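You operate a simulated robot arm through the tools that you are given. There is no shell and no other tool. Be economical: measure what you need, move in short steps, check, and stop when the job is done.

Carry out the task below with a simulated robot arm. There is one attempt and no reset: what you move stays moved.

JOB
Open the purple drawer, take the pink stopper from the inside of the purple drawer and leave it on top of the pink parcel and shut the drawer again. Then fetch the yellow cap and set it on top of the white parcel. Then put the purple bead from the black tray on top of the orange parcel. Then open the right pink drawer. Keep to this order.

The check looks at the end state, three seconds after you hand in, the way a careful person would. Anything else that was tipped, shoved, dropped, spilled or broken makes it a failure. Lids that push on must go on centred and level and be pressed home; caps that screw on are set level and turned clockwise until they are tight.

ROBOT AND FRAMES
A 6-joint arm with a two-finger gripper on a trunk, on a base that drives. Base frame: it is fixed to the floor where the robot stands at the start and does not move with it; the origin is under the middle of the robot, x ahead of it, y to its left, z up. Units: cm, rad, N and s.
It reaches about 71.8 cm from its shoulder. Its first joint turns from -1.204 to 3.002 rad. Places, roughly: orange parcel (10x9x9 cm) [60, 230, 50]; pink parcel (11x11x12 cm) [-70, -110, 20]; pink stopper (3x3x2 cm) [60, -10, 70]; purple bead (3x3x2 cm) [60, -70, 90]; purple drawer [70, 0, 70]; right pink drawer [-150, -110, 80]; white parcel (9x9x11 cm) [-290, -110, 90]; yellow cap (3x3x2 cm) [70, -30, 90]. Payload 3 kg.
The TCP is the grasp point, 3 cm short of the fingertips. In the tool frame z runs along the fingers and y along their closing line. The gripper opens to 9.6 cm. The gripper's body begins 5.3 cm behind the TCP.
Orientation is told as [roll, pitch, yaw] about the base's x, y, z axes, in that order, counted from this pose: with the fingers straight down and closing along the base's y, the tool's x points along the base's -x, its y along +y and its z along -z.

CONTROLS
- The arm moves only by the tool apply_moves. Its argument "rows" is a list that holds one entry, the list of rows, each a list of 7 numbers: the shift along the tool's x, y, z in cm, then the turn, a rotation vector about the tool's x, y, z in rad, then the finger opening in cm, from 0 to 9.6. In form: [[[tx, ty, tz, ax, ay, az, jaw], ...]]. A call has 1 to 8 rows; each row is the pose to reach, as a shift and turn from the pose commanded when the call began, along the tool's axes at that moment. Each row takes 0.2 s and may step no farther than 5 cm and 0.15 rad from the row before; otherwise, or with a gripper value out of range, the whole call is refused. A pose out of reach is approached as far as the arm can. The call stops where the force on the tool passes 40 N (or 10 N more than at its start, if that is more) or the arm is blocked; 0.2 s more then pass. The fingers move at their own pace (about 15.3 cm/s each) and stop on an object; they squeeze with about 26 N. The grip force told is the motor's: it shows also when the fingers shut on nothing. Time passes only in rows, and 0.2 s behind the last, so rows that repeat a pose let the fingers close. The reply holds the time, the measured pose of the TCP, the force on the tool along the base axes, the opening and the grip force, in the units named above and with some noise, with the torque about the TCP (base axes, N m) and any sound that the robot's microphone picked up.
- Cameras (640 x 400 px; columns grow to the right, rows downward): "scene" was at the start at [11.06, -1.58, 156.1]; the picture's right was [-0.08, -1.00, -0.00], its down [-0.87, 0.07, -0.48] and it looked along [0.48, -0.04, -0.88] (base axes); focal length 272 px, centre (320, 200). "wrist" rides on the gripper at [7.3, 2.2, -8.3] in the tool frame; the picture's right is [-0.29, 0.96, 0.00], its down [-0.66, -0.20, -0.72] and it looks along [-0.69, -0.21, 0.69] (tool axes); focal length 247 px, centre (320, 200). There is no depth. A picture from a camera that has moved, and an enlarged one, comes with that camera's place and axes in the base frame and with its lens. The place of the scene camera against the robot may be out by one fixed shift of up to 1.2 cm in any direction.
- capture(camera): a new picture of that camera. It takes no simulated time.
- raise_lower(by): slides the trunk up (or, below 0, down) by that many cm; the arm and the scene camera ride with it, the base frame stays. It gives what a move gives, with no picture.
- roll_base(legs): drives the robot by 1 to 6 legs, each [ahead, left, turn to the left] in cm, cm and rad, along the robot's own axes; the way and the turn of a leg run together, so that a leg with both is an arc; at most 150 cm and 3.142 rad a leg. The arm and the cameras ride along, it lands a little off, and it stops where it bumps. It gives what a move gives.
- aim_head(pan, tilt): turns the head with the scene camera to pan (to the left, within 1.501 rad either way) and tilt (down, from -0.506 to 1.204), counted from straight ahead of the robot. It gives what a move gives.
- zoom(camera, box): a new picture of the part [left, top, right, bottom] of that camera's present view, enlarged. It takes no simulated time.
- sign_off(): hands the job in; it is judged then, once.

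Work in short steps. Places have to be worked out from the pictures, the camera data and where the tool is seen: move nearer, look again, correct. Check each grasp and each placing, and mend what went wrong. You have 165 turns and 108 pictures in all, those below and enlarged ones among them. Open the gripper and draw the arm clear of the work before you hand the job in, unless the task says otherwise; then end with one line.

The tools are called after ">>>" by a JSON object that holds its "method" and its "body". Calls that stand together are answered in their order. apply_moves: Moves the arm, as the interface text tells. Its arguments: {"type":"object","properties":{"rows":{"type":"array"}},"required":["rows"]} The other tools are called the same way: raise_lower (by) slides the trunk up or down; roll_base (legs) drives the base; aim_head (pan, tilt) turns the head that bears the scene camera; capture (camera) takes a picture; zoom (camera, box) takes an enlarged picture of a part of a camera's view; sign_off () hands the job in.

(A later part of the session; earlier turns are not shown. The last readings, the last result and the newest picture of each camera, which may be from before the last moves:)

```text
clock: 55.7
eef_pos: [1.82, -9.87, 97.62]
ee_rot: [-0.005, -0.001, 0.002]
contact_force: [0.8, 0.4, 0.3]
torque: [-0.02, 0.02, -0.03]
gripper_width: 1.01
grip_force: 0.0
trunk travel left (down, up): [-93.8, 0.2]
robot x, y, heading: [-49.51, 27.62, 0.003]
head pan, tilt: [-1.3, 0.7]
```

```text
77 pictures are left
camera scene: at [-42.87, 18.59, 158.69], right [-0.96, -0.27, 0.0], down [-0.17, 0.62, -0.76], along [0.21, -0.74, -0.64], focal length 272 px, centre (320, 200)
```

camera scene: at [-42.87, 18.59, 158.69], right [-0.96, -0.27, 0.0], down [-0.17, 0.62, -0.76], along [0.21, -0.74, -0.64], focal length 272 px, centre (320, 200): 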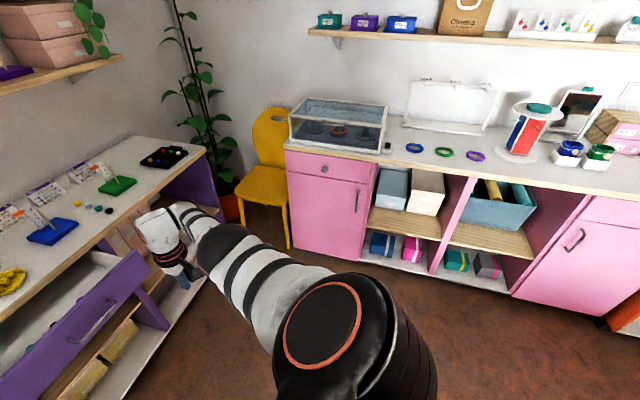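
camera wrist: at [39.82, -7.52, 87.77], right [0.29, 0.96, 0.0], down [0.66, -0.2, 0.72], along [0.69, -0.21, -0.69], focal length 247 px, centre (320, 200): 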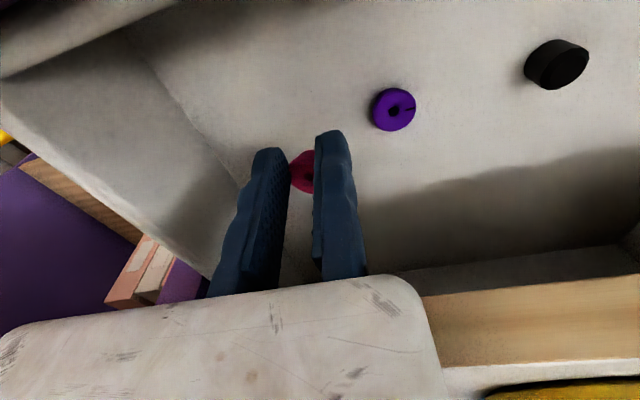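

The stopper slipped out of the grip during the drive (opening now 1.0). I'll look for it in and around the drawer.

>>> {"method": "aim_head", "body": {"pan": -0.25, "tilt": 0.85}}

>>> {"method": "capture", "body": {"camera": "scene"}}

>>> {"method": "capture", "body": {"camera": "wrist"}}

```text
clock: 57.0
eef_pos: [1.79, -9.84, 97.5]
ee_rot: [-0.006, -0.002, 0.002]
contact_force: [-0.6, -0.5, 0.7]
torque: [0.0, 0.02, -0.02]
gripper_width: 0.97
grip_force: 0.1
trunk travel left (down, up): [-93.8, 0.2]
robot x, y, heading: [-49.71, 27.97, 0.002]
head pan, tilt: [-0.25, 0.85]
```

```text
76 pictures are left
camera scene: at [-37.58, 24.84, 157.46], right [-0.24, -0.97, 0.0], down [-0.73, 0.18, -0.66], along [0.64, -0.16, -0.75], focal length 272 px, centre (320, 200)
```

scene: 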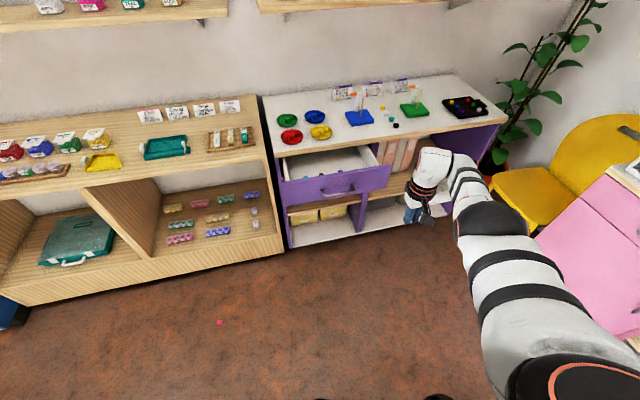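

```text
75 pictures are left
camera wrist: at [-5.62, -7.56, 105.78], right [0.29, 0.96, 0.0], down [0.66, -0.2, 0.72], along [0.69, -0.21, -0.69], focal length 247 px, centre (320, 200)
```

wrist: 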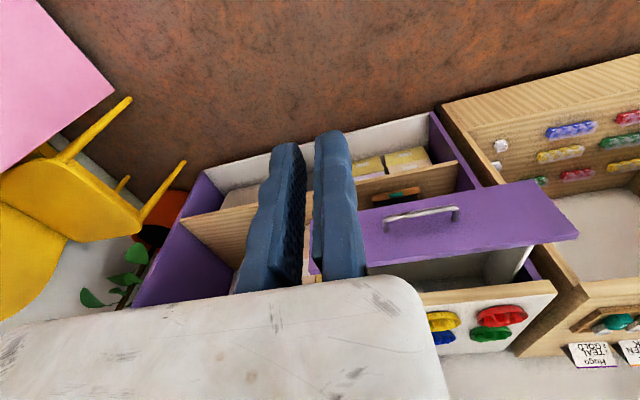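

The stopper is on the floor near [22, 66]. I'll open the gripper, drive so it hangs above that spot, and look.

>>> {"method": "roll_base", "body": {"legs": [[14, 70, 0]]}}

>>> {"method": "apply_moves", "body": {"rows": [[[0, 0, 0, 0, 0, 0, 4.5], [0, 0, 0, 0, 0, 0, 4.5]]]}}

>>> {"method": "raise_lower", "body": {"by": -55}}

>>> {"method": "capture", "body": {"camera": "wrist"}}

```text
clock: 60.9
eef_pos: [15.77, 60.51, 97.4]
ee_rot: [-0.004, -0.001, 0.013]
contact_force: [-0.8, -0.2, -0.2]
torque: [0.0, -0.02, 0.01]
gripper_width: 1.0
grip_force: 0.1
trunk travel left (down, up): [-93.8, 0.2]
robot x, y, heading: [-36.47, 97.44, 0.014]
head pan, tilt: [-0.25, 0.85]
```

```text
clock: 61.5
eef_pos: [15.79, 60.48, 97.56]
ee_rot: [-0.005, -0.001, 0.012]
contact_force: [0.3, 0.4, 0.9]
torque: [0.03, -0.02, 0.01]
gripper_width: 4.5
grip_force: 0.1
trunk travel left (down, up): [-93.8, 0.2]
robot x, y, heading: [-36.37, 97.59, 0.015]
head pan, tilt: [-0.25, 0.85]
```

```text
refused: -55 is not a number from -40 to 40
```

```text
74 pictures are left
camera wrist: at [8.26, 62.7, 105.78], right [0.28, 0.96, 0.0], down [0.66, -0.19, 0.72], along [0.69, -0.21, -0.69], focal length 247 px, centre (320, 200)
```

wrist: 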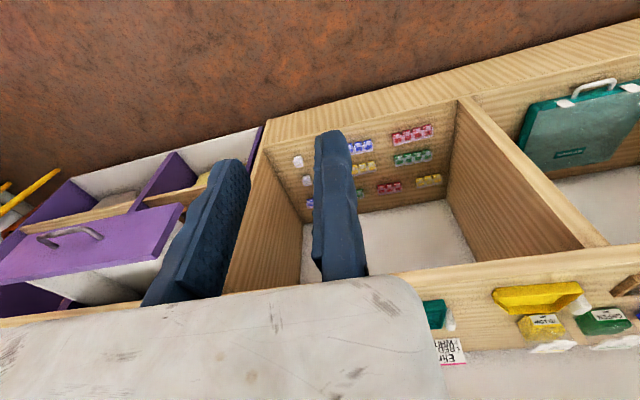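

The head view will show the stopper better from here; I'll aim it down and look.

>>> {"method": "aim_head", "body": {"pan": -0.3, "tilt": 1.15}}

>>> {"method": "capture", "body": {"camera": "scene"}}

```text
clock: 62.3
eef_pos: [15.7, 60.44, 97.66]
ee_rot: [-0.005, -0.002, 0.012]
contact_force: [0.2, 0.3, -0.5]
torque: [-0.01, -0.02, 0.05]
gripper_width: 4.5
grip_force: 0.0
trunk travel left (down, up): [-93.8, 0.2]
robot x, y, heading: [-36.13, 97.49, 0.009]
head pan, tilt: [-0.3, 1.15]
```

```text
73 pictures are left
camera scene: at [-25.92, 94.93, 155.38], right [-0.28, -0.96, 0.0], down [-0.88, 0.26, -0.41], along [0.39, -0.12, -0.91], focal length 272 px, centre (320, 200)
```

scene: 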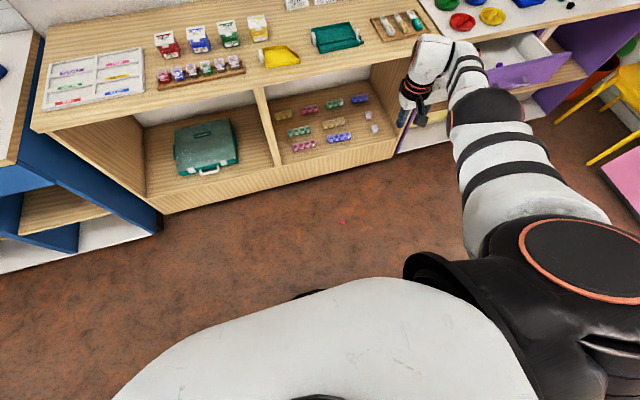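

The stopper reads [22.4, 65.5] again, so it's at rest. I'll drive the remaining 6–7 cm and lower the trunk in steps.

>>> {"method": "roll_base", "body": {"legs": [[6.6, 6.8, -0.01]]}}

>>> {"method": "raise_lower", "body": {"by": -40}}

>>> {"method": "raise_lower", "body": {"by": -32}}

>>> {"method": "capture", "body": {"camera": "wrist"}}

```text
clock: 63.4
eef_pos: [21.73, 66.69, 97.58]
ee_rot: [-0.005, -0.002, 0.001]
contact_force: [-0.2, -0.1, 0.8]
torque: [0.07, 0.01, 0.02]
gripper_width: 4.5
grip_force: 0.0
trunk travel left (down, up): [-93.8, 0.2]
robot x, y, heading: [-30.32, 104.31, -0.001]
head pan, tilt: [-0.3, 1.15]
```

```text
clock: 67.2
eef_pos: [21.59, 66.68, 57.51]
ee_rot: [-0.005, -0.001, 0.0]
contact_force: [0.4, -0.2, 1.0]
torque: [-0.03, -0.01, -0.06]
gripper_width: 4.47
grip_force: 0.1
trunk travel left (down, up): [-53.8, 40.2]
robot x, y, heading: [-29.9, 104.68, -0.0]
head pan, tilt: [-0.3, 1.15]
```

```text
clock: 70.4
eef_pos: [21.79, 66.72, 25.51]
ee_rot: [-0.007, -0.003, 0.0]
contact_force: [-0.3, -0.1, 1.0]
torque: [-0.02, 0.01, 0.02]
gripper_width: 4.5
grip_force: 0.1
trunk travel left (down, up): [-21.8, 72.2]
robot x, y, heading: [-29.58, 104.56, 0.005]
head pan, tilt: [-0.3, 1.15]
```

```text
72 pictures are left
camera wrist: at [14.3, 68.93, 33.79], right [0.29, 0.96, 0.0], down [0.66, -0.2, 0.72], along [0.69, -0.22, -0.69], focal length 247 px, centre (320, 200)
```

wrist: 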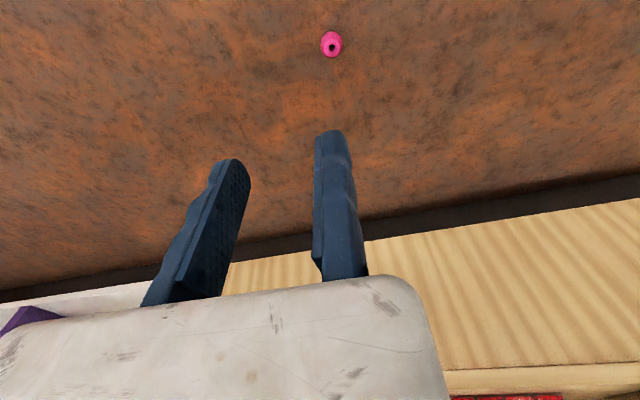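

The stopper is at about [22.5, 67.5]. I'll shift +2.6 left, +0.7 ahead, lower 13 cm and look again.

>>> {"method": "apply_moves", "body": {"rows": [[[-0.7, 2.6, 0, 0, 0, 0, 4.8], [-0.7, 2.6, 0, 0, 0, 0, 4.8]]]}}

>>> {"method": "raise_lower", "body": {"by": -14}}

>>> {"method": "capture", "body": {"camera": "wrist"}}

```text
clock: 71.0
eef_pos: [22.42, 69.28, 25.61]
ee_rot: [-0.006, -0.001, -0.001]
contact_force: [0.6, 0.0, -0.6]
torque: [0.0, -0.01, 0.06]
gripper_width: 4.8
grip_force: 0.1
trunk travel left (down, up): [-21.8, 72.2]
robot x, y, heading: [-29.58, 104.16, 0.005]
head pan, tilt: [-0.3, 1.15]
```

```text
clock: 72.7
eef_pos: [22.39, 69.33, 11.55]
ee_rot: [-0.005, -0.002, -0.001]
contact_force: [0.2, 0.1, 0.9]
torque: [0.0, -0.01, 0.03]
gripper_width: 4.8
grip_force: 0.0
trunk travel left (down, up): [-7.8, 86.2]
robot x, y, heading: [-29.78, 104.34, 0.001]
head pan, tilt: [-0.3, 1.15]
```

```text
71 pictures are left
camera wrist: at [14.99, 71.55, 19.79], right [0.29, 0.96, 0.0], down [0.66, -0.2, 0.72], along [0.69, -0.22, -0.69], focal length 247 px, centre (320, 200)
```

wrist: 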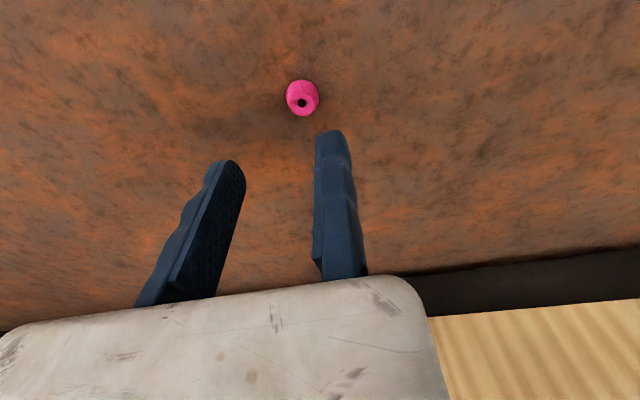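

Let me zoom to see how the stopper is lying now.

>>> {"method": "zoom", "body": {"camera": "wrist", "box": [260, 65, 340, 135]}}

```text
5.71 times, centred on (300, 100) of wrist
camera zoom: at [14.99, 71.55, 19.79], right [0.29, 0.96, 0.0], down [0.66, -0.2, 0.72], along [0.69, -0.22, -0.69], focal length 1411 px, centre (434, 771)
```

zoom: 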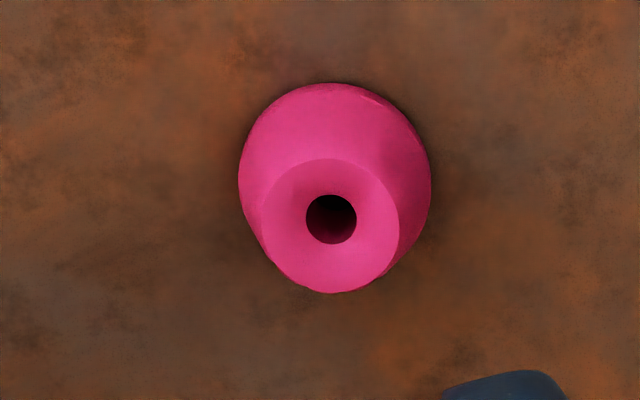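

The stopper now stands on its wide end (about 2.6 cm), at [22.7, 67.55]. I'll centre on it in x and go down so the fingertips reach the wide base.

>>> {"method": "apply_moves", "body": {"rows": [[[-0.3, 0, 0, 0, 0, 0, 4.5]]]}}

>>> {"method": "raise_lower", "body": {"by": -7.5}}

>>> {"method": "capture", "body": {"camera": "wrist"}}

```text
clock: 73.1
eef_pos: [22.68, 69.27, 11.64]
ee_rot: [-0.004, -0.004, 0.0]
contact_force: [0.6, 0.3, 0.0]
torque: [0.0, 0.01, -0.01]
gripper_width: 4.48
grip_force: 0.0
trunk travel left (down, up): [-7.8, 86.2]
robot x, y, heading: [-29.72, 104.26, 0.001]
head pan, tilt: [-0.3, 1.15]
```

```text
clock: 74.2
eef_pos: [22.64, 69.29, 4.06]
ee_rot: [-0.003, -0.005, -0.001]
contact_force: [0.6, -0.8, 0.4]
torque: [-0.01, -0.01, 0.04]
gripper_width: 4.5
grip_force: 0.1
trunk travel left (down, up): [-0.3, 93.7]
robot x, y, heading: [-29.67, 104.45, 0.0]
head pan, tilt: [-0.3, 1.15]
```

```text
69 pictures are left
camera wrist: at [15.14, 71.56, 12.28], right [0.29, 0.96, 0.0], down [0.66, -0.2, 0.73], along [0.69, -0.21, -0.69], focal length 247 px, centre (320, 200)
```

wrist: 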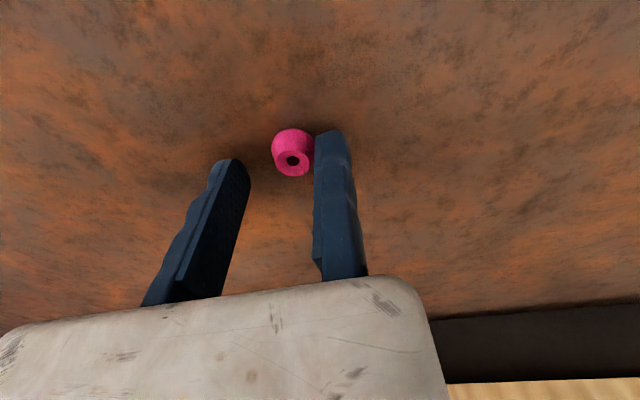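

Well centred. I'll go down the last ~0.6 cm and close.

>>> {"method": "apply_moves", "body": {"rows": [[[0, 0, 0.4, 0, 0, 0, 4.5], [0, 0, 0.6, 0, 0, 0, 4.5]]]}}

>>> {"method": "apply_moves", "body": {"rows": [[[0, 0, 0, 0, 0, 0, 3], [0, 0, 0, 0, 0, 0, 1], [0, 0, 0, 0, 0, 0, 1], [0, 0, 0, 0, 0, 0, 1]]]}}

>>> {"method": "zoom", "body": {"camera": "wrist", "box": [200, 100, 440, 250]}}

```text
clock: 74.8
eef_pos: [22.51, 69.22, 3.36]
ee_rot: [-0.004, -0.008, 0.001]
contact_force: [-0.1, 0.3, 0.0]
torque: [-0.01, 0.03, -0.01]
gripper_width: 4.49
grip_force: 0.1
trunk travel left (down, up): [-0.3, 93.7]
robot x, y, heading: [-29.3, 104.27, 0.006]
head pan, tilt: [-0.3, 1.15]
```

```text
clock: 75.8
eef_pos: [22.46, 69.24, 3.47]
ee_rot: [-0.003, -0.006, 0.001]
contact_force: [-0.7, 0.6, -1.0]
torque: [0.01, -0.01, -0.01]
gripper_width: 2.21
grip_force: 26.3
trunk travel left (down, up): [-0.3, 93.7]
robot x, y, heading: [-29.54, 104.72, 0.005]
head pan, tilt: [-0.3, 1.15]
```

```text
2.67 times, centred on (320, 175) of wrist
camera zoom: at [15.01, 71.57, 11.65], right [0.29, 0.96, 0.0], down [0.66, -0.2, 0.73], along [0.7, -0.21, -0.69], focal length 659 px, centre (320, 267)
```

zoom: 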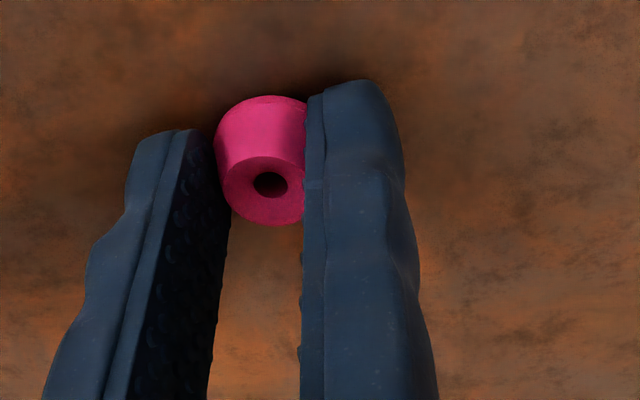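

It's gripped, but toward the near edge of the pads (2.2 cm, off-centre) — that's how it slipped before. I'll open, move back 1.1 cm, and re-grip.

>>> {"method": "apply_moves", "body": {"rows": [[[0, 0, 0, 0, 0, 0, 4], [0, 0.3, 0, 0, 0, 0, 4.3], [0.6, 0.3, 0, 0, 0, 0, 4.3], [1.1, 0.3, 0, 0, 0, 0, 4.3], [1.1, 0.3, 0, 0, 0, 0, 2], [1.1, 0.3, 0, 0, 0, 0, 1], [1.1, 0.3, 0, 0, 0, 0, 1]]]}}

>>> {"method": "zoom", "body": {"camera": "wrist", "box": [200, 100, 440, 250]}}

```text
clock: 77.4
eef_pos: [21.56, 69.65, 3.49]
ee_rot: [-0.003, -0.006, 0.001]
contact_force: [0.3, -0.9, -0.2]
torque: [0.02, -0.02, -0.03]
gripper_width: 1.81
grip_force: 25.8
trunk travel left (down, up): [-0.3, 93.7]
robot x, y, heading: [-29.91, 104.61, 0.006]
head pan, tilt: [-0.3, 1.15]
```

```text
2.67 times, centred on (320, 175) of wrist
camera zoom: at [14.07, 71.91, 11.67], right [0.29, 0.96, 0.0], down [0.66, -0.2, 0.73], along [0.69, -0.21, -0.69], focal length 659 px, centre (320, 267)
```

zoom: 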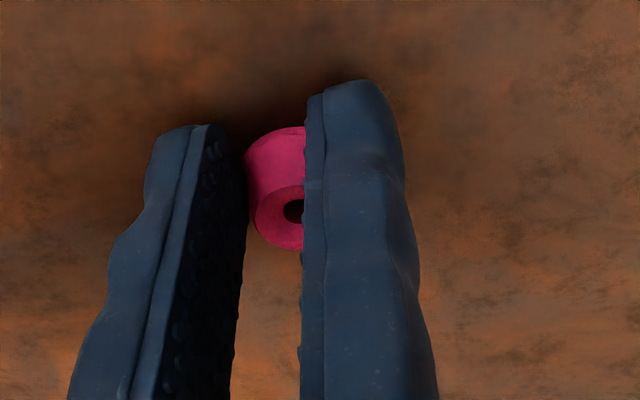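

The pads seem to be pinching high on the cone (1.8 cm). I'll open, take the middle x, and feel further down until light contact with the floor.

>>> {"method": "apply_moves", "body": {"rows": [[[0, 0, 0, 0, 0, 0, 4], [0, 0.2, 0, 0, 0, 0, 4.3], [-0.3, 0.2, 0, 0, 0, 0, 4.3], [-0.3, 0.2, 0.3, 0, 0, 0, 4.3], [-0.3, 0.2, 0.5, 0, 0, 0, 4.3]]]}}

>>> {"method": "zoom", "body": {"camera": "wrist", "box": [200, 100, 440, 250]}}

```text
clock: 78.6
eef_pos: [21.81, 69.75, 2.93]
ee_rot: [-0.003, -0.005, -0.001]
contact_force: [-0.9, -0.2, 0.9]
torque: [0.01, 0.02, 0.02]
gripper_width: 4.32
grip_force: 0.0
trunk travel left (down, up): [-0.3, 93.7]
robot x, y, heading: [-29.75, 104.24, -0.002]
head pan, tilt: [-0.3, 1.15]
```

```text
2.67 times, centred on (320, 175) of wrist
camera zoom: at [14.36, 72.04, 11.2], right [0.29, 0.96, 0.0], down [0.66, -0.2, 0.73], along [0.69, -0.21, -0.69], focal length 659 px, centre (320, 267)
```

zoom: 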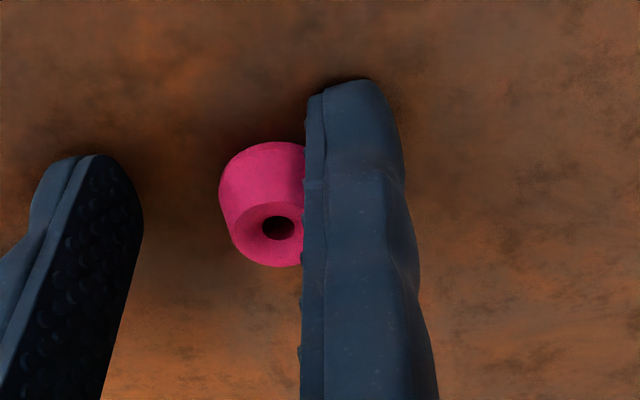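

The tips are now at floor level and the stopper reads [22.6, 68.7], so I'm 0.8 cm short in x. Shift ahead 0.8 and close.

>>> {"method": "apply_moves", "body": {"rows": [[[0, 0.3, 0, 0, 0, 0, 4.3], [-0.8, 0.3, 0, 0, 0, 0, 4.3], [-0.8, 0.3, 0, 0, 0, 0, 4.3], [-0.8, 0.3, 0, 0, 0, 0, 2.5], [-0.8, 0.3, 0, 0, 0, 0, 1], [-0.8, 0.3, 0, 0, 0, 0, 1]]]}}

>>> {"method": "zoom", "body": {"camera": "wrist", "box": [200, 100, 440, 250]}}

```text
clock: 80.0
eef_pos: [22.53, 70.08, 3.03]
ee_rot: [-0.001, -0.009, -0.001]
contact_force: [-0.5, -0.3, 1.9]
torque: [0.02, 0.02, -0.01]
gripper_width: 2.29
grip_force: 26.4
trunk travel left (down, up): [-0.3, 93.7]
robot x, y, heading: [-29.64, 104.22, 0.0]
head pan, tilt: [-0.3, 1.15]
```

```text
2.67 times, centred on (320, 175) of wrist
camera zoom: at [15.05, 72.34, 11.18], right [0.29, 0.96, 0.0], down [0.65, -0.2, 0.73], along [0.7, -0.21, -0.68], focal length 659 px, centre (320, 267)
```

zoom: 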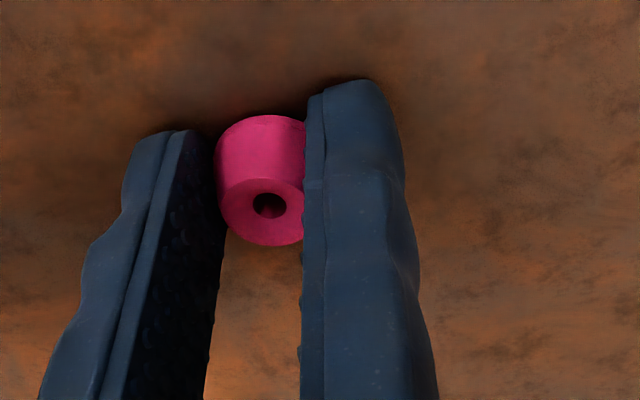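

Now 2.29 cm, near the full base width. I'll lift gently and check the width for slip.

>>> {"method": "raise_lower", "body": {"by": 5}}

>>> {"method": "apply_moves", "body": {"rows": [[[0, 0, 0, 0, 0, 0, 1], [0, 0, 0, 0, 0, 0, 1], [0, 0, 0, 0, 0, 0, 1], [0, 0, 0, 0, 0, 0, 1], [0, 0, 0, 0, 0, 0, 1], [0, 0, 0, 0, 0, 0, 1]]]}}

>>> {"method": "zoom", "body": {"camera": "wrist", "box": [200, 100, 440, 250]}}

```text
clock: 80.9
eef_pos: [22.55, 69.99, 7.95]
ee_rot: [-0.001, -0.009, -0.001]
contact_force: [-0.2, 0.6, -0.1]
torque: [-0.01, -0.02, 0.0]
gripper_width: 2.23
grip_force: 26.0
trunk travel left (down, up): [-5.3, 88.7]
robot x, y, heading: [-29.88, 104.52, 0.001]
head pan, tilt: [-0.3, 1.15]
```

```text
clock: 82.3
eef_pos: [22.54, 70.13, 8.06]
ee_rot: [-0.002, -0.009, 0.0]
contact_force: [0.5, -0.1, -0.1]
torque: [0.01, -0.03, -0.01]
gripper_width: 2.19
grip_force: 25.9
trunk travel left (down, up): [-5.3, 88.7]
robot x, y, heading: [-29.48, 104.64, 0.002]
head pan, tilt: [-0.3, 1.15]
```

```text
2.67 times, centred on (320, 175) of wrist
camera zoom: at [15.04, 72.33, 16.15], right [0.29, 0.96, 0.0], down [0.65, -0.2, 0.73], along [0.7, -0.21, -0.68], focal length 659 px, centre (320, 267)
```

zoom: 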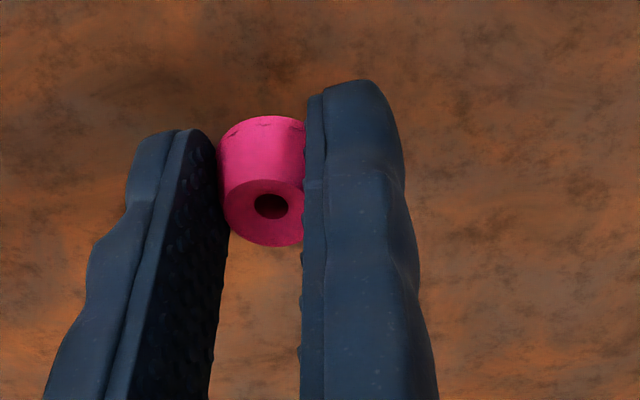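

The grip creeps slowly on the cone (2.29→2.19), so I'll keep it low and move in hops. The pink parcel must be the pink box in the low cubby of the pink cabinet, so I'll turn to face it (heading -π/2), carrying low.

>>> {"method": "roll_base", "body": {"legs": [[0, 0, -1.571]]}}

```text
clock: 86.6
eef_pos: [-64.69, 52.6, 7.9]
ee_rot: [-0.001, -0.009, -1.582]
contact_force: [0.7, -0.8, 0.0]
torque: [0.01, -0.07, -0.02]
gripper_width: 2.12
grip_force: 26.4
trunk travel left (down, up): [-5.3, 88.7]
robot x, y, heading: [-29.89, 104.39, -1.583]
head pan, tilt: [-0.3, 1.15]
```

Still held (2.12). Drive 75 cm ahead, low.

>>> {"method": "roll_base", "body": {"legs": [[75, 0, 0.012]]}}

>>> {"method": "raise_lower", "body": {"by": -4.6}}

>>> {"method": "capture", "body": {"camera": "wrist"}}

>>> {"method": "aim_head", "body": {"pan": -0.2, "tilt": 0.3}}

>>> {"method": "capture", "body": {"camera": "scene"}}

```text
clock: 90.7
eef_pos: [-64.26, -23.02, 8.08]
ee_rot: [-0.002, -0.009, -1.57]
contact_force: [-1.3, -0.1, 0.0]
torque: [0.0, 0.01, 0.0]
gripper_width: 2.27
grip_force: 26.1
trunk travel left (down, up): [-5.3, 88.7]
robot x, y, heading: [-29.93, 29.45, -1.567]
head pan, tilt: [-0.3, 1.15]
```

```text
clock: 91.5
eef_pos: [-64.26, -23.01, 3.36]
ee_rot: [-0.002, -0.009, -1.568]
contact_force: [0.4, 0.5, -0.1]
torque: [-0.02, -0.04, 0.04]
gripper_width: 2.31
grip_force: 26.1
trunk travel left (down, up): [-0.7, 93.3]
robot x, y, heading: [-30.05, 29.23, -1.574]
head pan, tilt: [-0.3, 1.15]
```

```text
63 pictures are left
camera wrist: at [-62.12, -15.57, 11.55], right [0.96, -0.29, 0.0], down [-0.2, -0.65, 0.73], along [-0.21, -0.7, -0.68], focal length 247 px, centre (320, 200)
```

wrist: 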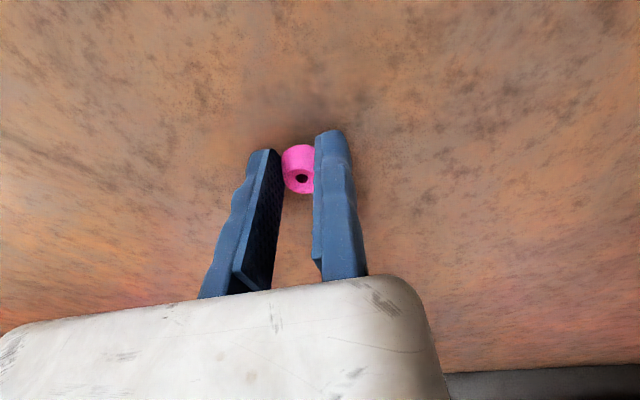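

```text
clock: 92.7
eef_pos: [-64.38, -22.98, 3.34]
ee_rot: [-0.002, -0.009, -1.571]
contact_force: [-0.2, -0.4, 0.2]
torque: [0.05, 0.0, 0.0]
gripper_width: 2.26
grip_force: 26.2
trunk travel left (down, up): [-0.7, 93.3]
robot x, y, heading: [-29.79, 29.2, -1.573]
head pan, tilt: [-0.201, 0.3]
```

```text
62 pictures are left
camera scene: at [-32.36, 14.07, 69.19], right [-0.98, 0.2, 0.0], down [0.06, 0.29, -0.95], along [-0.19, -0.94, -0.3], focal length 272 px, centre (320, 200)
```

scene: 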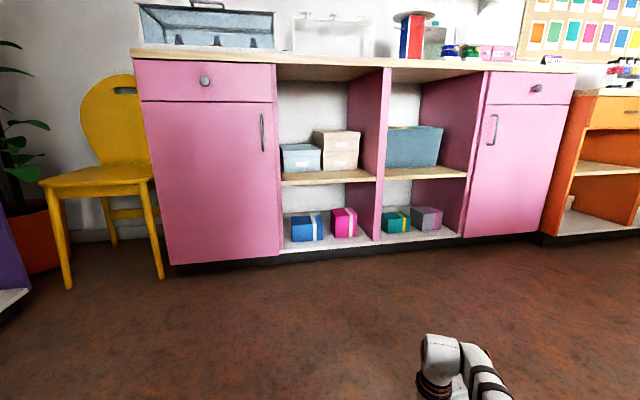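

The stopper is still held. Now I'll zoom on the cubby with the pink parcel.

>>> {"method": "zoom", "body": {"camera": "scene", "box": [264, 150, 424, 260]}}

```text
3.64 times, centred on (344, 205) of scene
camera zoom: at [-32.36, 14.07, 69.19], right [-0.98, 0.2, 0.0], down [0.06, 0.29, -0.95], along [-0.19, -0.94, -0.3], focal length 990 px, centre (233, 182)
```

zoom: 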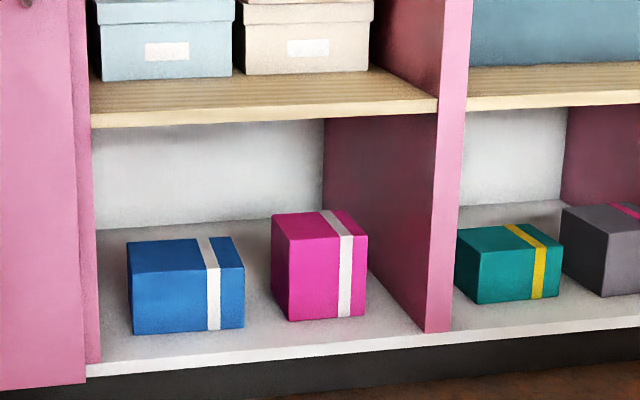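

The pink box spans x≈-67..-78.6, y≈-113.7..-125, top z≈19.5, under a shelf at z≈38, so I must enter nearly horizontally. I'll set the stopper on the floor here, re-orient the tool (camera up, fingers ahead and 20° down), re-grip it upright and place it that way.

>>> {"method": "raise_lower", "body": {"by": -0.4}}

>>> {"method": "apply_moves", "body": {"rows": [[[0, 0, 0, 0, 0, 0, 2.6], [0, 0, 0, 0, 0, 0, 3.2], [0, 0.2, 0, 0, 0, 0, 4.4], [0, 0.3, 0, 0, 0, 0, 4.8]]]}}

>>> {"method": "raise_lower", "body": {"by": 25}}

>>> {"method": "capture", "body": {"camera": "wrist"}}

```text
clock: 93.2
eef_pos: [-64.25, -23.05, 3.06]
ee_rot: [-0.003, -0.008, -1.57]
contact_force: [0.4, 0.2, 0.6]
torque: [0.05, 0.02, -0.01]
gripper_width: 2.29
grip_force: 26.0
trunk travel left (down, up): [-0.3, 93.7]
robot x, y, heading: [-29.98, 29.46, -1.57]
head pan, tilt: [-0.201, 0.3]
```

```text
clock: 94.2
eef_pos: [-64.07, -22.97, 3.02]
ee_rot: [-0.002, -0.008, -1.568]
contact_force: [0.9, 0.1, 0.1]
torque: [0.03, 0.05, -0.01]
gripper_width: 4.8
grip_force: 0.0
trunk travel left (down, up): [-0.3, 93.7]
robot x, y, heading: [-30.3, 29.33, -1.565]
head pan, tilt: [-0.201, 0.3]
```

```text
clock: 96.8
eef_pos: [-63.99, -22.87, 27.99]
ee_rot: [-0.003, -0.009, -1.572]
contact_force: [-0.1, -0.2, -0.3]
torque: [-0.02, -0.02, 0.01]
gripper_width: 4.79
grip_force: 0.2
trunk travel left (down, up): [-25.3, 68.7]
robot x, y, heading: [-30.17, 29.34, -1.567]
head pan, tilt: [-0.201, 0.3]
```

```text
60 pictures are left
camera wrist: at [-61.81, -15.56, 36.21], right [0.96, -0.29, 0.0], down [-0.2, -0.65, 0.73], along [-0.21, -0.7, -0.68], focal length 247 px, centre (320, 200)
```

wrist: 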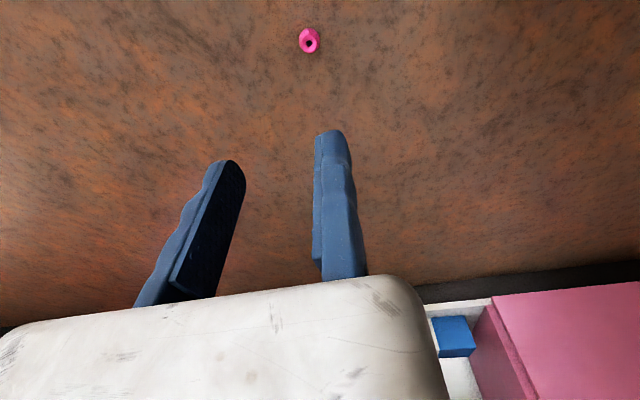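

The stopper stands upright on the floor at about [-65.6, -23.8]. Now I turn the tool: yaw by -π about tool z, then pitch 1.22 rad about tool y.

>>> {"method": "apply_moves", "body": {"rows": [[[0, 0, 0, 0, 0, -0.15, 4.8], [0, 0, 0, 0, 0, -0.3, 4.8], [0, 0, 0, 0, 0, -0.45, 4.8], [0, 0, 0, 0, 0, -0.6, 4.8], [0, 0, 0, 0, 0, -0.75, 4.8], [0, 0, 0, 0, 0, -0.9, 4.8], [0, 0, 0, 0, 0, -1.05, 4.8], [0, 0, 0, 0, 0, -1.2, 4.8]]]}}

>>> {"method": "apply_moves", "body": {"rows": [[[0, 0, 0, 0, 0, -0.15, 4.8], [0, 0, 0, 0, 0, -0.3, 4.8], [0, 0, 0, 0, 0, -0.45, 4.8], [0, 0, 0, 0, 0, -0.6, 4.8], [0, 0, 0, 0, 0, -0.75, 4.8], [0, 0, 0, 0, 0, -0.9, 4.8], [0, 0, 0, 0, 0, -1.05, 4.8], [0, 0, 0, 0, 0, -1.2, 4.8]]]}}

>>> {"method": "apply_moves", "body": {"rows": [[[0, 0, 0, 0, 0, -0.15, 4.8], [0, 0, 0, 0, 0, -0.3, 4.8], [0, 0, 0, 0, 0, -0.45, 4.8], [0, 0, 0, 0, 0, -0.6, 4.8], [0, 0, 0, 0, 0, -0.742, 4.8]]]}}

```text
clock: 98.6
eef_pos: [-64.01, -22.96, 28.09]
ee_rot: [-0.009, -0.003, -0.37]
contact_force: [1.1, -0.1, 0.0]
torque: [0.03, -0.01, 0.0]
gripper_width: 4.77
grip_force: 0.1
trunk travel left (down, up): [-25.3, 68.7]
robot x, y, heading: [-29.9, 29.13, -1.568]
head pan, tilt: [-0.201, 0.3]
```

```text
clock: 100.4
eef_pos: [-63.99, -22.93, 28.14]
ee_rot: [-0.003, 0.007, 0.831]
contact_force: [-0.3, 0.0, -0.2]
torque: [0.0, 0.02, 0.0]
gripper_width: 4.8
grip_force: 0.0
trunk travel left (down, up): [-25.3, 68.7]
robot x, y, heading: [-29.9, 29.4, -1.566]
head pan, tilt: [-0.201, 0.3]
```

```text
clock: 101.6
eef_pos: [-64.0, -22.99, 27.87]
ee_rot: [0.002, 0.008, 1.573]
contact_force: [-0.2, 0.8, 0.0]
torque: [0.0, 0.0, -0.03]
gripper_width: 4.83
grip_force: 0.0
trunk travel left (down, up): [-25.3, 68.7]
robot x, y, heading: [-29.96, 29.61, -1.569]
head pan, tilt: [-0.201, 0.3]
```

Yaw works freely. Now pitch the fingers forward 1.22 rad about tool y (to 20° below horizontal).

>>> {"method": "apply_moves", "body": {"rows": [[[0, 0, 0, 0, 0.15, 0, 4.8], [0, 0, 0, 0, 0.3, 0, 4.8], [0, 0, 0, 0, 0.45, 0, 4.8], [0, 0, 0, 0, 0.6, 0, 4.8], [0, 0, 0, 0, 0.75, 0, 4.8], [0, 0, 0, 0, 0.9, 0, 4.8], [0, 0, 0, 0, 1.05, 0, 4.8], [0, 0, 0, 0, 1.2, 0, 4.8]]]}}

>>> {"method": "capture", "body": {"camera": "wrist"}}

```text
clock: 103.4
eef_pos: [-64.0, -22.91, 28.01]
ee_rot: [0.006, 1.205, 1.573]
contact_force: [-0.4, -0.3, -0.2]
torque: [-0.02, -0.02, 0.04]
gripper_width: 4.8
grip_force: 0.0
trunk travel left (down, up): [-25.3, 68.7]
robot x, y, heading: [-29.96, 29.8, -1.566]
head pan, tilt: [-0.201, 0.3]
```

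```text
59 pictures are left
camera wrist: at [-66.31, -17.76, 37.71], right [-0.96, 0.11, -0.27], down [0.2, 0.91, -0.36], along [0.21, -0.4, -0.89], focal length 247 px, centre (320, 200)
```

wrist: 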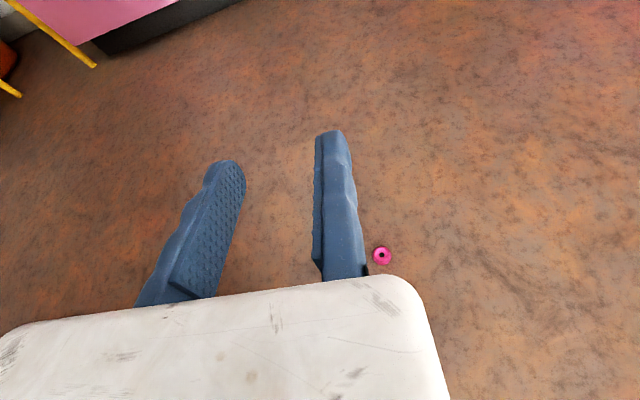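

Good: the stopper is at [-65.8, -23.8]. I'll back 8 cm and shift right 3.4 cm, then lower to just above the floor.

>>> {"method": "roll_base", "body": {"legs": [[-8, -3.4, 0]]}}

>>> {"method": "raise_lower", "body": {"by": -21}}

>>> {"method": "raise_lower", "body": {"by": -4.2}}

>>> {"method": "capture", "body": {"camera": "wrist"}}

```text
clock: 104.5
eef_pos: [-67.5, -15.01, 28.03]
ee_rot: [0.007, 1.207, 1.577]
contact_force: [1.5, -0.1, 1.5]
torque: [-0.01, 0.02, 0.0]
gripper_width: 4.82
grip_force: 0.1
trunk travel left (down, up): [-25.3, 68.7]
robot x, y, heading: [-33.49, 37.23, -1.569]
head pan, tilt: [-0.201, 0.3]
```

```text
clock: 106.8
eef_pos: [-72.0, -15.02, 10.53]
ee_rot: [0.363, 1.192, 1.908]
contact_force: [0.6, -0.6, -0.1]
torque: [0.01, 0.01, 0.03]
gripper_width: 4.79
grip_force: 0.0
trunk travel left (down, up): [-4.3, 89.7]
robot x, y, heading: [-33.53, 37.06, -1.569]
head pan, tilt: [-0.201, 0.3]
```

```text
clock: 107.4
eef_pos: [-73.4, -15.55, 8.47]
ee_rot: [0.449, 1.192, 1.986]
contact_force: [0.4, -0.3, 0.1]
torque: [0.01, 0.01, 0.02]
gripper_width: 4.77
grip_force: 0.1
trunk travel left (down, up): [-1.8, 92.2]
robot x, y, heading: [-33.09, 37.15, -1.568]
head pan, tilt: [-0.201, 0.3]
stopped: the arm was blocked; the commanded pose is now the measured one
```

```text
58 pictures are left
camera wrist: at [-74.12, -10.12, 18.3], right [-0.99, 0.1, -0.12], down [0.14, 0.9, -0.41], along [0.07, -0.42, -0.91], focal length 247 px, centre (320, 200)
```

wrist: 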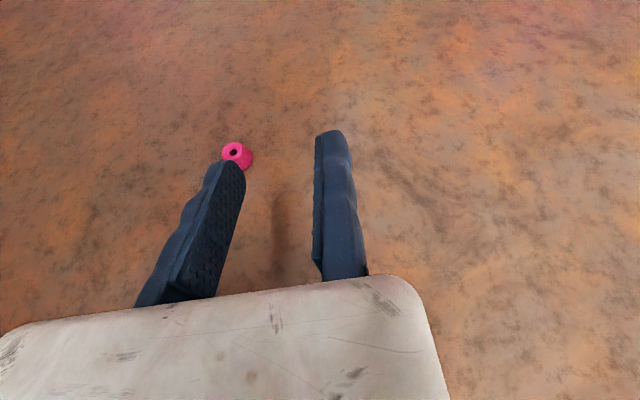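

Something on the arm (likely the elbow) met the floor in this shallow pose; it isn't the tool. I'll raise, restore the orientation, and use a steeper pitch (~45°) for picking.

>>> {"method": "raise_lower", "body": {"by": 22}}

>>> {"method": "apply_moves", "body": {"rows": [[[0, 0, 0, 0.027, 0, 0.072, 4.8], [0, 0, 0, 0.055, 0, 0.145, 4.8]]]}}

>>> {"method": "apply_moves", "body": {"rows": [[[0, 0, 0, 0, -0.14, 0, 4.8], [0, 0, 0, 0, -0.28, 0, 4.8], [0, 0, 0, 0, -0.42, 0, 4.8]]]}}

>>> {"method": "capture", "body": {"camera": "wrist"}}

>>> {"method": "aim_head", "body": {"pan": -0.5, "tilt": 0.9}}

>>> {"method": "capture", "body": {"camera": "scene"}}

```text
clock: 109.7
eef_pos: [-73.03, -15.35, 30.06]
ee_rot: [0.412, 1.193, 1.952]
contact_force: [0.1, 0.3, -0.6]
torque: [-0.04, 0.0, 0.0]
gripper_width: 4.82
grip_force: 0.0
trunk travel left (down, up): [-23.8, 70.2]
robot x, y, heading: [-33.46, 37.02, -1.566]
head pan, tilt: [-0.201, 0.3]
```

```text
clock: 110.3
eef_pos: [-73.03, -15.57, 30.16]
ee_rot: [-0.021, 1.223, 1.549]
contact_force: [0.3, -0.4, -0.1]
torque: [0.0, 0.03, -0.02]
gripper_width: 4.8
grip_force: 0.1
trunk travel left (down, up): [-23.8, 70.2]
robot x, y, heading: [-33.44, 37.39, -1.571]
head pan, tilt: [-0.201, 0.3]
```

```text
clock: 111.1
eef_pos: [-73.05, -15.35, 30.15]
ee_rot: [-0.009, 0.801, 1.563]
contact_force: [-0.5, -0.6, -0.5]
torque: [0.03, -0.01, 0.02]
gripper_width: 4.8
grip_force: 0.1
trunk travel left (down, up): [-23.8, 70.2]
robot x, y, heading: [-33.59, 37.36, -1.57]
head pan, tilt: [-0.201, 0.3]
```

```text
57 pictures are left
camera wrist: at [-75.42, -14.49, 41.09], right [-0.95, 0.21, -0.22], down [0.2, 0.98, 0.03], along [0.22, -0.02, -0.98], focal length 247 px, centre (320, 200)
```

wrist: 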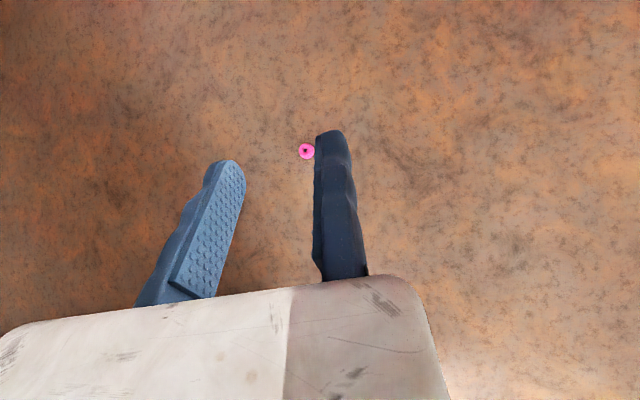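

```text
clock: 112.1
eef_pos: [-72.93, -15.31, 30.14]
ee_rot: [-0.01, 0.807, 1.562]
contact_force: [-0.2, 0.4, 0.6]
torque: [-0.01, -0.01, 0.01]
gripper_width: 4.8
grip_force: 0.0
trunk travel left (down, up): [-23.8, 70.2]
robot x, y, heading: [-33.82, 37.0, -1.57]
head pan, tilt: [-0.499, 0.901]
```

```text
56 pictures are left
camera scene: at [-37.52, 24.57, 87.04], right [-0.88, 0.48, 0.0], down [0.37, 0.69, -0.62], along [-0.3, -0.55, -0.78], focal length 272 px, centre (320, 200)
```

scene: 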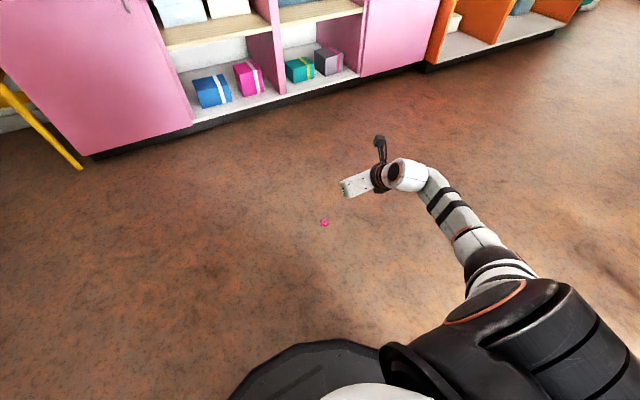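

The stopper is again at [-65.8, -23.8]. I'll lower the arm 3.4 cm relative to the trunk, drive to straddle position, then go down in two steps with checks.

>>> {"method": "apply_moves", "body": {"rows": [[[-1.25, 0, 1.2, 0.01, 0, 0, 4.8], [-2.5, 0, 2.4, 0.01, 0, 0, 4.8]]]}}

>>> {"method": "roll_base", "body": {"legs": [[6.7, 5.5, 0]]}}

>>> {"method": "raise_lower", "body": {"by": -15}}

>>> {"method": "capture", "body": {"camera": "wrist"}}

```text
clock: 112.7
eef_pos: [-73.1, -15.35, 26.59]
ee_rot: [-0.02, 0.802, 1.563]
contact_force: [0.3, -0.5, -0.2]
torque: [0.05, 0.01, 0.03]
gripper_width: 4.81
grip_force: 0.2
trunk travel left (down, up): [-23.8, 70.2]
robot x, y, heading: [-33.44, 37.46, -1.572]
head pan, tilt: [-0.499, 0.901]
```

```text
clock: 113.8
eef_pos: [-67.51, -22.03, 26.63]
ee_rot: [-0.02, 0.802, 1.565]
contact_force: [0.4, -0.4, 0.4]
torque: [-0.01, -0.01, -0.01]
gripper_width: 4.8
grip_force: 0.0
trunk travel left (down, up): [-23.8, 70.2]
robot x, y, heading: [-27.95, 30.79, -1.568]
head pan, tilt: [-0.499, 0.901]
```

```text
clock: 115.6
eef_pos: [-67.43, -21.94, 11.63]
ee_rot: [-0.02, 0.803, 1.565]
contact_force: [0.0, -0.6, 0.3]
torque: [0.0, 0.0, 0.01]
gripper_width: 4.81
grip_force: 0.1
trunk travel left (down, up): [-8.8, 85.2]
robot x, y, heading: [-28.2, 30.59, -1.566]
head pan, tilt: [-0.499, 0.901]
```

```text
55 pictures are left
camera wrist: at [-69.84, -21.12, 22.57], right [-0.95, 0.2, -0.22], down [0.2, 0.98, 0.03], along [0.23, -0.02, -0.97], focal length 247 px, centre (320, 200)
```

wrist: 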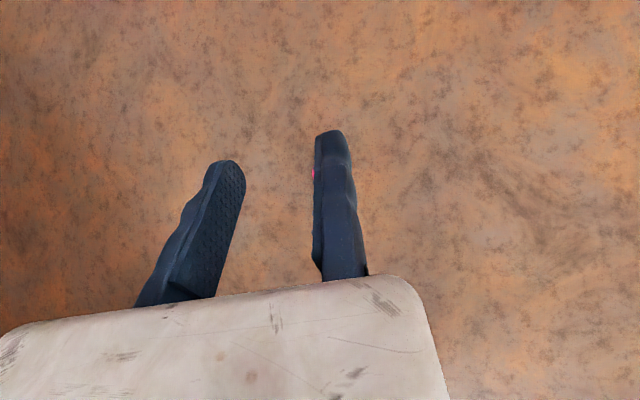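

The stopper is just hidden by the fixed finger, as expected from this height. Continue down 5 cm and look.

>>> {"method": "raise_lower", "body": {"by": -5.5}}

>>> {"method": "capture", "body": {"camera": "wrist"}}

```text
clock: 116.5
eef_pos: [-67.35, -22.03, 6.2]
ee_rot: [-0.022, 0.802, 1.564]
contact_force: [-0.1, 0.0, -0.3]
torque: [0.0, -0.01, 0.0]
gripper_width: 4.8
grip_force: 0.0
trunk travel left (down, up): [-3.3, 90.7]
robot x, y, heading: [-27.8, 30.39, -1.573]
head pan, tilt: [-0.499, 0.901]
```

```text
54 pictures are left
camera wrist: at [-69.84, -21.12, 17.06], right [-0.95, 0.2, -0.22], down [0.2, 0.98, 0.03], along [0.23, -0.02, -0.97], focal length 247 px, centre (320, 200)
```

wrist: 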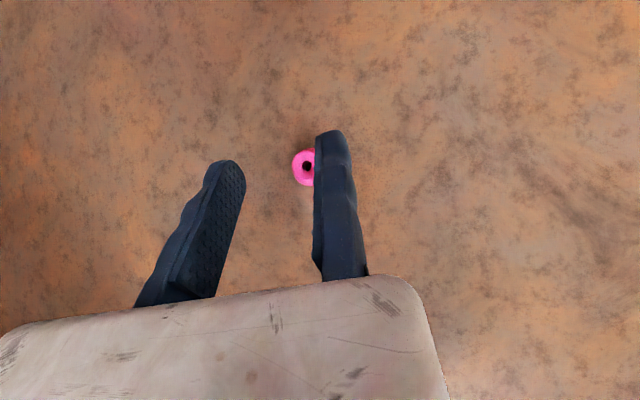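

Aligned. Lower the last 3.1 cm and close.

>>> {"method": "raise_lower", "body": {"by": -3.1}}

>>> {"method": "apply_moves", "body": {"rows": [[[0, 0, 0, 0, 0, 0, 3], [0, 0, 0, 0, 0, 0, 1], [0, 0, 0, 0, 0, 0, 1], [0, 0, 0, 0, 0, 0, 1]]]}}

>>> {"method": "zoom", "body": {"camera": "wrist", "box": [200, 100, 440, 250]}}

```text
clock: 117.3
eef_pos: [-67.37, -22.01, 3.03]
ee_rot: [-0.022, 0.803, 1.566]
contact_force: [0.2, 0.3, -0.2]
torque: [-0.01, 0.03, 0.02]
gripper_width: 4.82
grip_force: 0.0
trunk travel left (down, up): [-0.2, 93.8]
robot x, y, heading: [-28.16, 30.73, -1.57]
head pan, tilt: [-0.499, 0.901]
```

```text
clock: 118.3
eef_pos: [-67.48, -22.0, 2.93]
ee_rot: [-0.022, 0.803, 1.564]
contact_force: [0.4, -0.2, 0.8]
torque: [0.0, 0.01, 0.0]
gripper_width: 2.32
grip_force: 25.9
trunk travel left (down, up): [-0.2, 93.8]
robot x, y, heading: [-27.62, 30.98, -1.57]
head pan, tilt: [-0.499, 0.901]
```

```text
2.67 times, centred on (320, 175) of wrist
camera zoom: at [-69.84, -21.12, 13.96], right [-0.95, 0.2, -0.22], down [0.2, 0.98, 0.03], along [0.23, -0.02, -0.97], focal length 659 px, centre (320, 267)
```

zoom: 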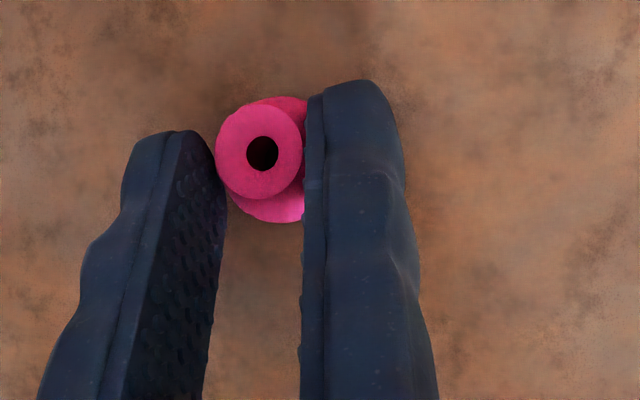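

Gripped at 2.32 cm. Lift 24 cm, pitch 0.3 rad shallower for cubby clearance, and check the hold.

>>> {"method": "raise_lower", "body": {"by": 26}}

>>> {"method": "apply_moves", "body": {"rows": [[[0, 0, 0, 0, 0.1, 0, 1], [0, 0, 0, 0, 0.2, 0, 1], [0, 0, 0, 0.02, 0.3, 0, 1]]]}}

>>> {"method": "zoom", "body": {"camera": "wrist", "box": [200, 100, 440, 250]}}

```text
clock: 121.0
eef_pos: [-67.39, -22.06, 28.97]
ee_rot: [-0.021, 0.802, 1.563]
contact_force: [0.4, 0.4, -0.7]
torque: [0.02, 0.04, 0.01]
gripper_width: 2.3
grip_force: 25.6
trunk travel left (down, up): [-26.2, 67.8]
robot x, y, heading: [-28.24, 30.74, -1.568]
head pan, tilt: [-0.499, 0.901]
```

```text
clock: 121.8
eef_pos: [-67.31, -21.87, 29.05]
ee_rot: [-0.057, 1.104, 1.542]
contact_force: [-0.7, -0.5, -0.1]
torque: [0.0, 0.0, 0.02]
gripper_width: 2.31
grip_force: 25.7
trunk travel left (down, up): [-26.2, 67.8]
robot x, y, heading: [-28.0, 30.6, -1.57]
head pan, tilt: [-0.499, 0.901]
```

```text
2.67 times, centred on (320, 175) of wrist
camera zoom: at [-70.06, -17.85, 39.13], right [-0.95, 0.11, -0.29], down [0.19, 0.95, -0.26], along [0.24, -0.3, -0.92], focal length 659 px, centre (320, 267)
```

zoom: 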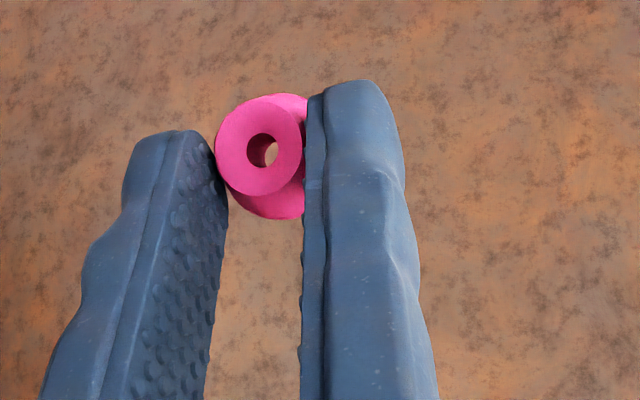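

Held steadily at 2.31. Drive toward the parcel: 68 cm ahead and 6.5 cm right, lower to z≈24, then look from both cameras.

>>> {"method": "roll_base", "body": {"legs": [[68, -6.5, 0]]}}

>>> {"method": "raise_lower", "body": {"by": -5}}

>>> {"method": "capture", "body": {"camera": "wrist"}}

>>> {"method": "capture", "body": {"camera": "scene"}}

```text
clock: 125.5
eef_pos: [-72.98, -89.12, 29.04]
ee_rot: [-0.056, 1.101, 1.549]
contact_force: [-0.5, 0.3, -0.2]
torque: [0.0, 0.01, 0.01]
gripper_width: 2.27
grip_force: 25.9
trunk travel left (down, up): [-26.2, 67.8]
robot x, y, heading: [-33.6, -36.01, -1.557]
head pan, tilt: [-0.499, 0.901]
```

```text
clock: 126.4
eef_pos: [-72.94, -89.17, 24.0]
ee_rot: [-0.057, 1.104, 1.548]
contact_force: [0.0, -0.3, -0.4]
torque: [0.0, -0.03, 0.01]
gripper_width: 2.26
grip_force: 26.1
trunk travel left (down, up): [-21.2, 72.8]
robot x, y, heading: [-33.77, -36.33, -1.559]
head pan, tilt: [-0.499, 0.901]
```

```text
51 pictures are left
camera wrist: at [-75.68, -85.08, 34.16], right [-0.95, 0.11, -0.29], down [0.18, 0.95, -0.26], along [0.24, -0.3, -0.92], focal length 247 px, centre (320, 200)
```

wrist: 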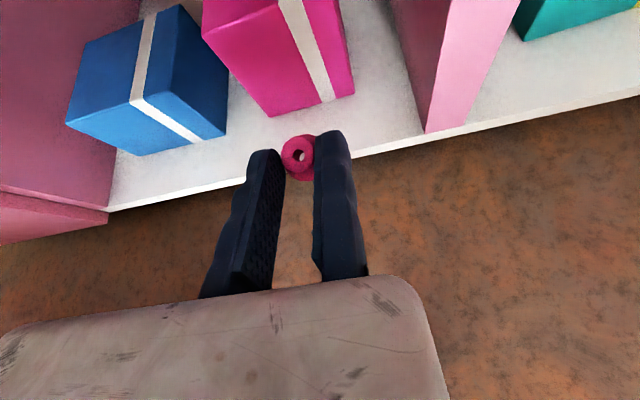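

```text
50 pictures are left
camera scene: at [-37.74, -49.01, 84.43], right [-0.88, 0.47, 0.0], down [0.37, 0.69, -0.62], along [-0.29, -0.55, -0.78], focal length 272 px, centre (320, 200)
```

scene: 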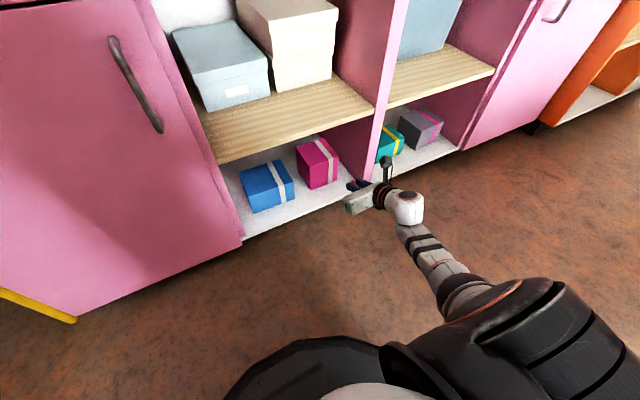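

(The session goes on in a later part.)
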